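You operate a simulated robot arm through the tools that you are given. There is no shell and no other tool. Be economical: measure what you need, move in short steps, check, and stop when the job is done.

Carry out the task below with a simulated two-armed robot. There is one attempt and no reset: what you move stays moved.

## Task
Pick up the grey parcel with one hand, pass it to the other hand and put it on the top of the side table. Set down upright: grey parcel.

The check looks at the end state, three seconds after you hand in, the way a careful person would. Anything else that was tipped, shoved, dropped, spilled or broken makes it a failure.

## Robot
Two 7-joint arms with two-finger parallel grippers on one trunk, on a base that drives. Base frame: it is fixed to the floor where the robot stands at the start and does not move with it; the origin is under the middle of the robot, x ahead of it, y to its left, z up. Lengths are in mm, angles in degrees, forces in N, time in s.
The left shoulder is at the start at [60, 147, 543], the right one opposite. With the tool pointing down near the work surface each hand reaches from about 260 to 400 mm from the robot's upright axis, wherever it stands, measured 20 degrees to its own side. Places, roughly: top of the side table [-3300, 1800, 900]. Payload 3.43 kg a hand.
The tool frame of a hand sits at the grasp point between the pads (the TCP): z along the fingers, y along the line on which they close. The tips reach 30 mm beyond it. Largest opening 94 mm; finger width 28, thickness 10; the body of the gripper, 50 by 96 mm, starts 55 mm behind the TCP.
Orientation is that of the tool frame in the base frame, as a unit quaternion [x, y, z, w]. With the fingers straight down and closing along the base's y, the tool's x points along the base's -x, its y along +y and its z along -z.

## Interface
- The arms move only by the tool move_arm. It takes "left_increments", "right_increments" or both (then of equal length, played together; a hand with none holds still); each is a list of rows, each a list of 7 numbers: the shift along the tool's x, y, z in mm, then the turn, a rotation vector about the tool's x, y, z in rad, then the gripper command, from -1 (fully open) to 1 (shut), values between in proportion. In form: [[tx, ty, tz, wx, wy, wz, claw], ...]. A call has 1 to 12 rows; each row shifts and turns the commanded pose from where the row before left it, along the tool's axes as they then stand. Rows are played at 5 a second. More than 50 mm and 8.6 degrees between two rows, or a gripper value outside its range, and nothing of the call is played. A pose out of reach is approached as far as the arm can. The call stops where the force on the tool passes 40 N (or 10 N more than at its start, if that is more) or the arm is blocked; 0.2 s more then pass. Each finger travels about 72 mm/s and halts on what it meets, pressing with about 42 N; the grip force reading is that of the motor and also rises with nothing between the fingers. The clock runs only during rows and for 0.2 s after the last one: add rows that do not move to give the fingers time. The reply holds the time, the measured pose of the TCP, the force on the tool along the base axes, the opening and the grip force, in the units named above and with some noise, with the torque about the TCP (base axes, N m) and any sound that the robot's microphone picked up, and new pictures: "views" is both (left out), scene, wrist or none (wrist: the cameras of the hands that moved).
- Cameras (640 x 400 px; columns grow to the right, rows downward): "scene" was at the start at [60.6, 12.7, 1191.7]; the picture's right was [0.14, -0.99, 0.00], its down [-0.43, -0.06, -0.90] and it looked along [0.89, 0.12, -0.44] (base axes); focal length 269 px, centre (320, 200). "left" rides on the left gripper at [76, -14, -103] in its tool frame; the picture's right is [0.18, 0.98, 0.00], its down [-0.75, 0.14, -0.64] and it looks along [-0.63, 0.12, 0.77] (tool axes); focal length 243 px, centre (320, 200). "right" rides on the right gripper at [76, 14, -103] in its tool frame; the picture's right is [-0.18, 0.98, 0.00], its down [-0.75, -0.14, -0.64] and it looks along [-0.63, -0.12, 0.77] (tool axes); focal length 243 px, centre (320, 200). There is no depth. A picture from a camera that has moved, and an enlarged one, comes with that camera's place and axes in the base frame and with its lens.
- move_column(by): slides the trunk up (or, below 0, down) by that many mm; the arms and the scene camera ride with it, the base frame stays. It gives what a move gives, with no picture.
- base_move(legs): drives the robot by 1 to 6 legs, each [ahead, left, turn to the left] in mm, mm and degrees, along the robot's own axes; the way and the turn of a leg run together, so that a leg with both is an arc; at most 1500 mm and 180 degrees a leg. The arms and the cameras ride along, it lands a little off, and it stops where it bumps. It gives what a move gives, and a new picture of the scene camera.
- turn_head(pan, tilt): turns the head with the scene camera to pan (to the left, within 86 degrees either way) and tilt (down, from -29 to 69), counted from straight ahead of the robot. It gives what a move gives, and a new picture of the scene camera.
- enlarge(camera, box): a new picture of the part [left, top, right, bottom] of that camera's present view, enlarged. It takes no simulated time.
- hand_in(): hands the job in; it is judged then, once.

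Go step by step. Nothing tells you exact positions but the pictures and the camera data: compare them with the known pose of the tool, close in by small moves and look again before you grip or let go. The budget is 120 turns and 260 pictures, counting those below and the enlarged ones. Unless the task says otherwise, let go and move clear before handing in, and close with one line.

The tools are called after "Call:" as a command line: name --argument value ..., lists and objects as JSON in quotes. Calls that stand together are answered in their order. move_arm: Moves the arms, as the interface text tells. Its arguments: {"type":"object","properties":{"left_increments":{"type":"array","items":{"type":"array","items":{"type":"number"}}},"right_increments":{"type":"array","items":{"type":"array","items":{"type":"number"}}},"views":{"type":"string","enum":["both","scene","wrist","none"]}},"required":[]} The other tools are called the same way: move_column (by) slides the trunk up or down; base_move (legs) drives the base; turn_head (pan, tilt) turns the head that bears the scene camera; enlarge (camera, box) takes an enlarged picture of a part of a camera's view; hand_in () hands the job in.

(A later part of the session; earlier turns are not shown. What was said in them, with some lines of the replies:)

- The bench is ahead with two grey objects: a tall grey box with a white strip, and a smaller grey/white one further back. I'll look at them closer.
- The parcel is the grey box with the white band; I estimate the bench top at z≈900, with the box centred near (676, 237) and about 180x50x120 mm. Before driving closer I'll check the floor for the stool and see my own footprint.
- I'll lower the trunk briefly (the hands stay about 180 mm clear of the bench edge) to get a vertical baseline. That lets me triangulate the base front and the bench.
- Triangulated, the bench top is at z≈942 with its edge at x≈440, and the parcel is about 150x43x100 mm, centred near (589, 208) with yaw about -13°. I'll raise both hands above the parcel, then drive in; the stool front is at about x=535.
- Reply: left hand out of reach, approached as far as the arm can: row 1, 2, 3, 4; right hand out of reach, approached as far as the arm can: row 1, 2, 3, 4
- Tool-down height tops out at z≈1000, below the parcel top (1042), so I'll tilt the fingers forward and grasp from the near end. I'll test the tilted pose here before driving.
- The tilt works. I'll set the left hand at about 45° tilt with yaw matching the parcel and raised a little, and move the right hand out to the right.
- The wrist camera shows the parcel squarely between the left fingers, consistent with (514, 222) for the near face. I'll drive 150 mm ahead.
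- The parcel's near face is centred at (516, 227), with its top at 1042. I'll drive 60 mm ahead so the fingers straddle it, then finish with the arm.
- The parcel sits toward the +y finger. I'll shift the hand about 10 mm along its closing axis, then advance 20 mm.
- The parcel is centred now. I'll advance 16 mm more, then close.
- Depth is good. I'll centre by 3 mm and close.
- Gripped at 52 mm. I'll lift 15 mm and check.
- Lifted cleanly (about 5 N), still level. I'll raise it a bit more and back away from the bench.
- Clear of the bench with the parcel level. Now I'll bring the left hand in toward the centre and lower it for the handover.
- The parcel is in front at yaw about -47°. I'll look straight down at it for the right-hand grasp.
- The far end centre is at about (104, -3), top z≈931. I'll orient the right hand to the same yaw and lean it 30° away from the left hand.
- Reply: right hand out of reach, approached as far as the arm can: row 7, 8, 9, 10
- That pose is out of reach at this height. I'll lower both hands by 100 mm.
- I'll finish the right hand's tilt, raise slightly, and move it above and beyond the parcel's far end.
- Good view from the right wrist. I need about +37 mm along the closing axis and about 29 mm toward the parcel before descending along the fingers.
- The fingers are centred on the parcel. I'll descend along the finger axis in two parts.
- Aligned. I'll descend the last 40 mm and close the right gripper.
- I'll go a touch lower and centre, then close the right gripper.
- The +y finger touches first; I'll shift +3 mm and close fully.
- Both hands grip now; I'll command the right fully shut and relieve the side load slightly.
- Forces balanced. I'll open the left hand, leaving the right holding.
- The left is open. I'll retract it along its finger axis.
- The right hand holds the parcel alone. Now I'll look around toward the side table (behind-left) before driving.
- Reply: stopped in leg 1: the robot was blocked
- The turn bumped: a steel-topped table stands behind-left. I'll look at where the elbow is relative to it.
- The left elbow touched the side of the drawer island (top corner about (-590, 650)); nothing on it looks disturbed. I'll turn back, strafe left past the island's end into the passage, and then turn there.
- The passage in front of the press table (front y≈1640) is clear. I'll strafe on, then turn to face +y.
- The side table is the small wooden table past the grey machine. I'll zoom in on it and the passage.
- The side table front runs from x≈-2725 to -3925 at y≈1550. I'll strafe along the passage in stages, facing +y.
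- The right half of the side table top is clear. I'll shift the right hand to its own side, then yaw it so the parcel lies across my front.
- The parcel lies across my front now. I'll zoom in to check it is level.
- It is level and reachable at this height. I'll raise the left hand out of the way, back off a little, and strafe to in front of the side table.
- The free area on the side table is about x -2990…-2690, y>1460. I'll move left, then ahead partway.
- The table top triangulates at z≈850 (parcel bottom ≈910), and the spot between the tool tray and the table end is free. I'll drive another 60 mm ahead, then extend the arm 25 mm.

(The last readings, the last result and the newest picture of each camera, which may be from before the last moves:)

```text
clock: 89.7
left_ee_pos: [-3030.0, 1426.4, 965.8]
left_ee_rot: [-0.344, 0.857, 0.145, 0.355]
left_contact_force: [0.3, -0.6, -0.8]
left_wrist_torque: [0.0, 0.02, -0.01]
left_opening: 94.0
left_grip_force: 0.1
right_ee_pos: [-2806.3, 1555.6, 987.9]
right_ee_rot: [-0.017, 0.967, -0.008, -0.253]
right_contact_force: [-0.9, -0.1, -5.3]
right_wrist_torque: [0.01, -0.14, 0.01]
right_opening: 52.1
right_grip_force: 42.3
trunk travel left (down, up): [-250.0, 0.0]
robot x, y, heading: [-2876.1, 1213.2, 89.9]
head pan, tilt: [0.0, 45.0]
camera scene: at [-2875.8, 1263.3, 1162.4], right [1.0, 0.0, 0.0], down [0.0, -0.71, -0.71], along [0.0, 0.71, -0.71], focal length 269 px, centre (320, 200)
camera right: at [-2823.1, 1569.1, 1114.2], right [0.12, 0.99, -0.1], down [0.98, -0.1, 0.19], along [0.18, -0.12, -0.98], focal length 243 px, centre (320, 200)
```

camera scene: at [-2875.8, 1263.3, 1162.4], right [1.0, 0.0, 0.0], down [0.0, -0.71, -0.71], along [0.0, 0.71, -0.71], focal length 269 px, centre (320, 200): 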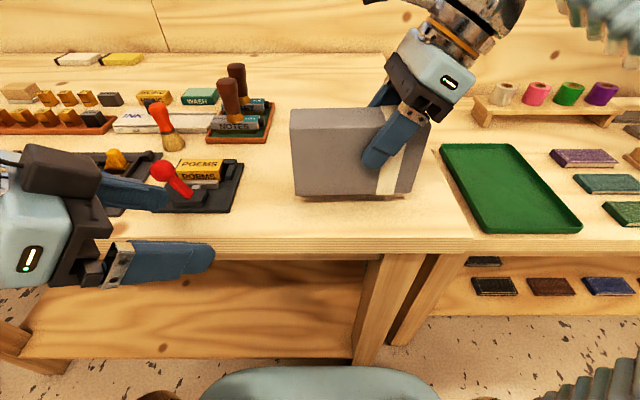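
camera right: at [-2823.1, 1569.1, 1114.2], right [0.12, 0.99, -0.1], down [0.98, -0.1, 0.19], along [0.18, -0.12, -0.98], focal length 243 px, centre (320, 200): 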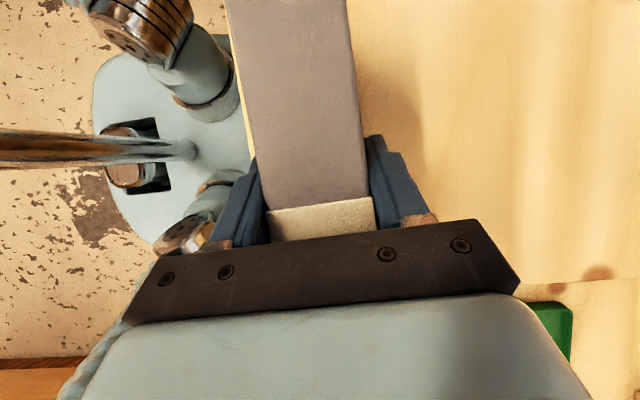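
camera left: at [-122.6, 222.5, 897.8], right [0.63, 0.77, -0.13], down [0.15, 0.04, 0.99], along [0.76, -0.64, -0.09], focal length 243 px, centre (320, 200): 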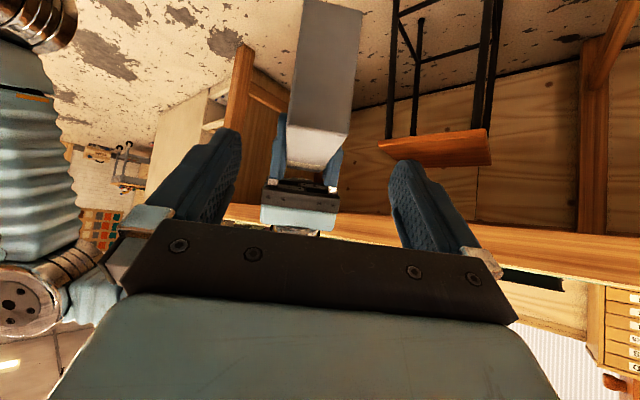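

The parcel is above the free spot, with its shadow just below. I'll go 15 mm deeper and then lower slowly until contact.

Call:
move_arm --right_increments '[[0, 8, 0, 0, 0, 0, 1], [0, 7, 0, 0, 0, 0, 1], [-3, 0, 5.2, 0, 0, 0, 1], [-3, 0, 5.2, 0, 0, 0, 1], [-3, 0, 5.2, 0, 0, 0, 1], [0, 0, 0, 0, 0, 0, 1]]' --views "scene"

Call:
enlarge --camera "scene" --box '[260, 80, 460, 260]'

```text
clock: 91.1
left_ee_pos: [-3029.3, 1426.3, 965.0]
left_ee_rot: [-0.345, 0.857, 0.146, 0.355]
left_contact_force: [0.6, 0.6, -0.3]
left_wrist_torque: [-0.01, -0.01, 0.01]
left_opening: 93.8
left_grip_force: 0.0
right_ee_pos: [-2805.1, 1568.7, 970.1]
right_ee_rot: [-0.017, 0.967, -0.007, -0.254]
right_contact_force: [0.0, 0.8, -5.2]
right_wrist_torque: [0.01, -0.15, 0.03]
right_opening: 52.2
right_grip_force: 42.0
trunk travel left (down, up): [-250.0, 0.0]
robot x, y, heading: [-2872.2, 1209.9, 90.1]
head pan, tilt: [0.0, 45.0]
camera scene: at [-2875.8, 1263.4, 1162.4], right [1.0, 0.0, 0.0], down [0.0, -0.71, -0.71], along [0.0, 0.71, -0.71], focal length 269 px, centre (320, 200)
```

scene: 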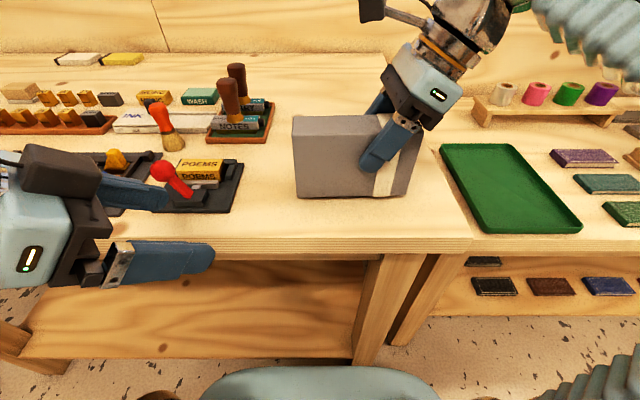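

```text
2.22 times, centred on (360, 170) of scene
camera zoom: at [-2875.8, 1263.4, 1162.4], right [1.0, 0.0, 0.0], down [0.0, -0.71, -0.71], along [0.0, 0.71, -0.71], focal length 599 px, centre (231, 267)
```

zoom: 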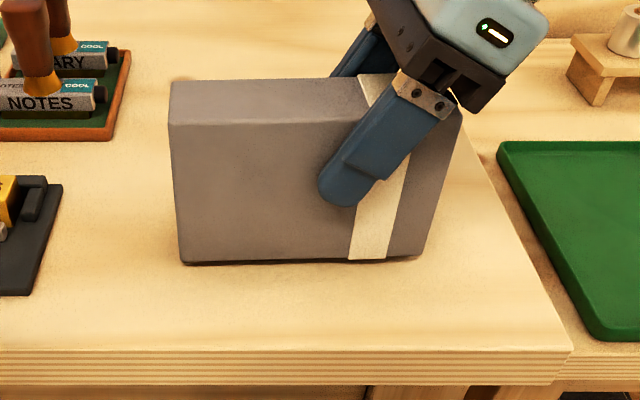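

Very close to the surface. I'll lower in 2 mm steps.

Call:
move_arm --right_increments '[[-1, 0, 1.73, 0, 0, 0, 1], [-1, 0, 1.73, 0, 0, 0, 1], [0, 0, 0, 0, 0, 0, 1]]' --views "none"

```text
clock: 91.9
left_ee_pos: [-3030.1, 1427.1, 965.2]
left_ee_rot: [-0.344, 0.857, 0.144, 0.355]
left_contact_force: [-0.4, -0.3, 0.1]
left_wrist_torque: [-0.01, 0.01, -0.02]
left_opening: 93.9
left_grip_force: 0.2
right_ee_pos: [-2807.2, 1568.7, 966.1]
right_ee_rot: [-0.017, 0.967, -0.007, -0.254]
right_contact_force: [0.1, -0.4, -5.9]
right_wrist_torque: [0.01, -0.13, -0.01]
right_opening: 52.3
right_grip_force: 42.1
trunk travel left (down, up): [-250.0, 0.0]
robot x, y, heading: [-2876.9, 1213.2, 90.3]
head pan, tilt: [0.0, 45.0]
```

Call:
move_arm --right_increments '[[-1, 0, 1.73, 0, 0, 0, 1], [-1, 0, 1.73, 0, 0, 0, 1], [0, 0, 0, 0, 0, 0, 1]]' --views "none"

Call:
enlarge --camera "scene" --box '[260, 80, 460, 260]'

```text
clock: 92.7
left_ee_pos: [-3029.5, 1426.1, 966.4]
left_ee_rot: [-0.343, 0.858, 0.145, 0.355]
left_contact_force: [0.3, -0.5, 0.1]
left_wrist_torque: [0.03, -0.01, -0.02]
left_opening: 93.9
left_grip_force: 0.1
right_ee_pos: [-2806.4, 1568.7, 963.7]
right_ee_rot: [-0.017, 0.967, -0.006, -0.254]
right_contact_force: [1.5, -1.0, 6.4]
right_wrist_torque: [0.17, 0.94, 0.05]
right_opening: 52.3
right_grip_force: 42.1
trunk travel left (down, up): [-250.0, 0.0]
robot x, y, heading: [-2871.8, 1210.2, 89.9]
head pan, tilt: [0.0, 45.0]
```

```text
2.22 times, centred on (360, 170) of scene
camera zoom: at [-2875.5, 1262.8, 1162.6], right [1.0, 0.0, 0.0], down [0.0, -0.71, -0.71], along [0.0, 0.71, -0.71], focal length 599 px, centre (231, 267)
```

zoom: 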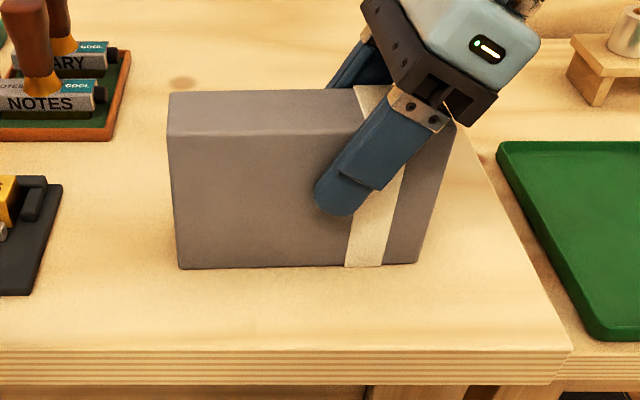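

The left end touches first; I'll level by a small pitch and check the torque.

Call:
move_arm --right_increments '[[0, 0, 0, 0, 0.01, 0, 1], [0, 0, 0, 0, 0.008, 0, 1], [0, 0, 0, 0, 0, 0, 1]]' --views "none"

```text
clock: 93.5
left_ee_pos: [-3030.4, 1426.4, 965.3]
left_ee_rot: [-0.343, 0.857, 0.146, 0.356]
left_contact_force: [-0.2, 0.3, 1.0]
left_wrist_torque: [0.03, 0.02, 0.0]
left_opening: 94.1
left_grip_force: 0.0
right_ee_pos: [-2807.0, 1567.4, 963.2]
right_ee_rot: [-0.018, 0.965, -0.007, -0.262]
right_contact_force: [3.1, -3.7, 19.0]
right_wrist_torque: [0.26, -1.29, -0.09]
right_opening: 51.9
right_grip_force: 42.2
trunk travel left (down, up): [-250.0, 0.0]
robot x, y, heading: [-2875.9, 1208.5, 90.1]
head pan, tilt: [0.0, 45.0]
```

Now the right end presses; I'll go back about half and ease up 1 mm.

Call:
move_arm --right_increments '[[0.4, 0, -0.7, 0, -0.008, 0, 1], [0, 0, 0, 0, 0, 0, 1], [0, 0, 0, 0, 0, 0, 1]]' --views "none"

```text
clock: 94.3
left_ee_pos: [-3030.7, 1426.1, 965.4]
left_ee_rot: [-0.343, 0.857, 0.145, 0.356]
left_contact_force: [-0.6, -1.2, 0.3]
left_wrist_torque: [0.02, 0.02, 0.04]
left_opening: 93.9
left_grip_force: 0.0
right_ee_pos: [-2807.2, 1569.4, 963.2]
right_ee_rot: [-0.017, 0.966, -0.006, -0.258]
right_contact_force: [1.2, -6.7, 9.6]
right_wrist_torque: [-0.22, 1.17, 0.59]
right_opening: 52.2
right_grip_force: 41.9
trunk travel left (down, up): [-250.0, 0.0]
robot x, y, heading: [-2875.6, 1213.3, 90.2]
head pan, tilt: [0.0, 45.0]
```

Essentially flat. I'll open gradually.

Call:
move_arm --right_increments '[[0, 0, 0, 0, 0, 0, 0], [0, 0, 0, 0, 0, 0, -0.3], [0, 0, 0, 0, 0, 0, -1], [0, 0, 0, 0, 0, 0, -1], [0, 0, 0, 0, 0, 0, -1]]' --views "both"

```text
clock: 95.5
left_ee_pos: [-3030.3, 1426.1, 965.8]
left_ee_rot: [-0.344, 0.857, 0.146, 0.355]
left_contact_force: [-0.5, -0.6, 0.1]
left_wrist_torque: [0.03, 0.02, 0.01]
left_opening: 93.9
left_grip_force: 0.1
right_ee_pos: [-2806.3, 1571.1, 962.8]
right_ee_rot: [-0.017, 0.966, -0.007, -0.258]
right_contact_force: [-0.2, 0.2, 0.8]
right_wrist_torque: [0.01, -0.02, -0.01]
right_opening: 94.1
right_grip_force: 0.1
trunk travel left (down, up): [-250.0, 0.0]
robot x, y, heading: [-2874.3, 1212.5, 90.0]
head pan, tilt: [0.0, 45.0]
camera scene: at [-2875.9, 1263.2, 1162.4], right [1.0, 0.0, 0.0], down [0.0, -0.71, -0.71], along [0.0, 0.71, -0.71], focal length 269 px, centre (320, 200)
camera right: at [-2822.5, 1584.8, 1089.3], right [0.12, 0.99, -0.1], down [0.98, -0.1, 0.18], along [0.17, -0.12, -0.98], focal length 243 px, centre (320, 200)
```

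scene: 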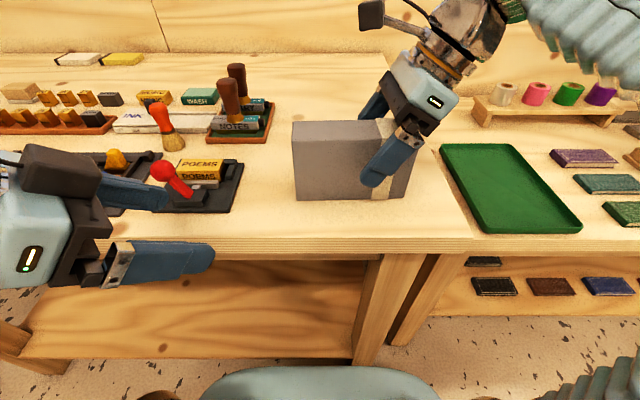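
right: 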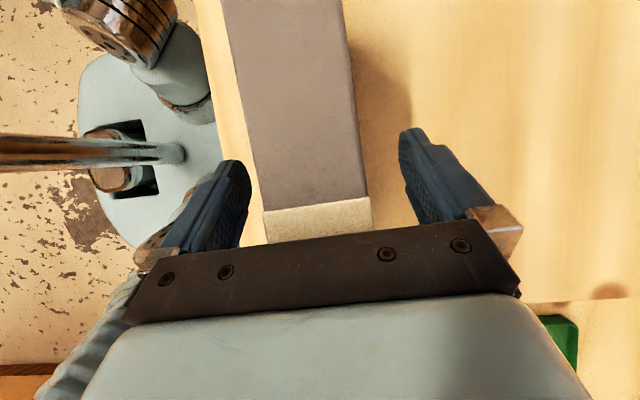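

Released and standing. I'll withdraw the right hand back along its fingers and off the parcel's right end.

Call:
move_arm --right_increments '[[0, 0, -10, 0, 0, 0, -1], [0, 0, -10, 0, 0, 0, -1], [-11, 0, -6.4, 0, 0, 0, -1], [-11, 0, -6.4, 0, 0, 0, -1], [-11, 0, -6.4, 0, 0, 0, -1], [-11, 0, -6.4, 0, 0, 0, -1], [-11, 0, -6.4, 0, 0, 0, -1], [-11, 0, -6.4, 0, 0, 0, -1], [-11, 0, -6.4, 0, 0, 0, -1], [-11, 0, -6.4, 0, 0, 0, -1]]' --views "both"

```text
clock: 97.7
left_ee_pos: [-3030.8, 1427.6, 964.6]
left_ee_rot: [-0.345, 0.857, 0.146, 0.354]
left_contact_force: [-1.1, 1.0, 0.2]
left_wrist_torque: [0.0, 0.02, 0.01]
left_opening: 94.1
left_grip_force: 0.1
right_ee_pos: [-2695.9, 1574.4, 981.3]
right_ee_rot: [-0.017, 0.966, -0.007, -0.258]
right_contact_force: [0.2, -0.4, -0.6]
right_wrist_torque: [0.03, 0.02, 0.01]
right_opening: 94.0
right_grip_force: 0.0
trunk travel left (down, up): [-250.0, 0.0]
robot x, y, heading: [-2874.9, 1211.7, 90.2]
head pan, tilt: [0.0, 45.0]
camera scene: at [-2875.9, 1263.2, 1162.4], right [1.0, 0.0, 0.0], down [0.0, -0.71, -0.71], along [0.0, 0.71, -0.71], focal length 269 px, centre (320, 200)
camera right: at [-2711.5, 1588.7, 1107.9], right [0.12, 0.99, -0.1], down [0.98, -0.1, 0.18], along [0.17, -0.12, -0.98], focal length 243 px, centre (320, 200)
```

scene: 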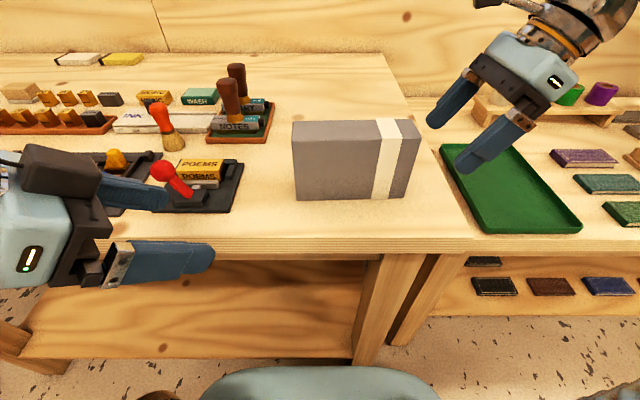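
right: 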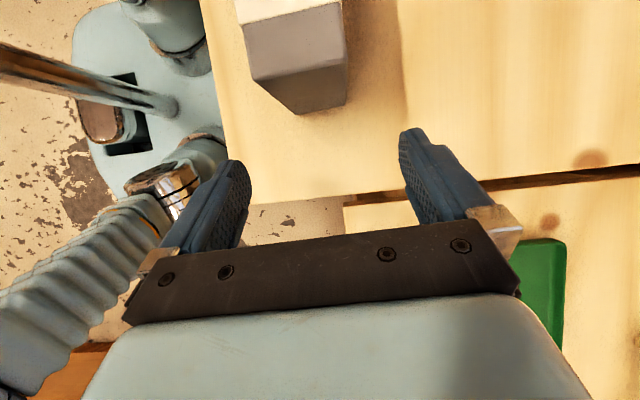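

The parcel stands upright on the side table, nothing else is disturbed, and both hands are clear. I'm handing in.

Call:
hand_in

```text
The job is handed in.
```

The grey parcel was picked up with the left hand, passed to the right hand, and set upright on the side table; both hands are clear and the job is handed in.
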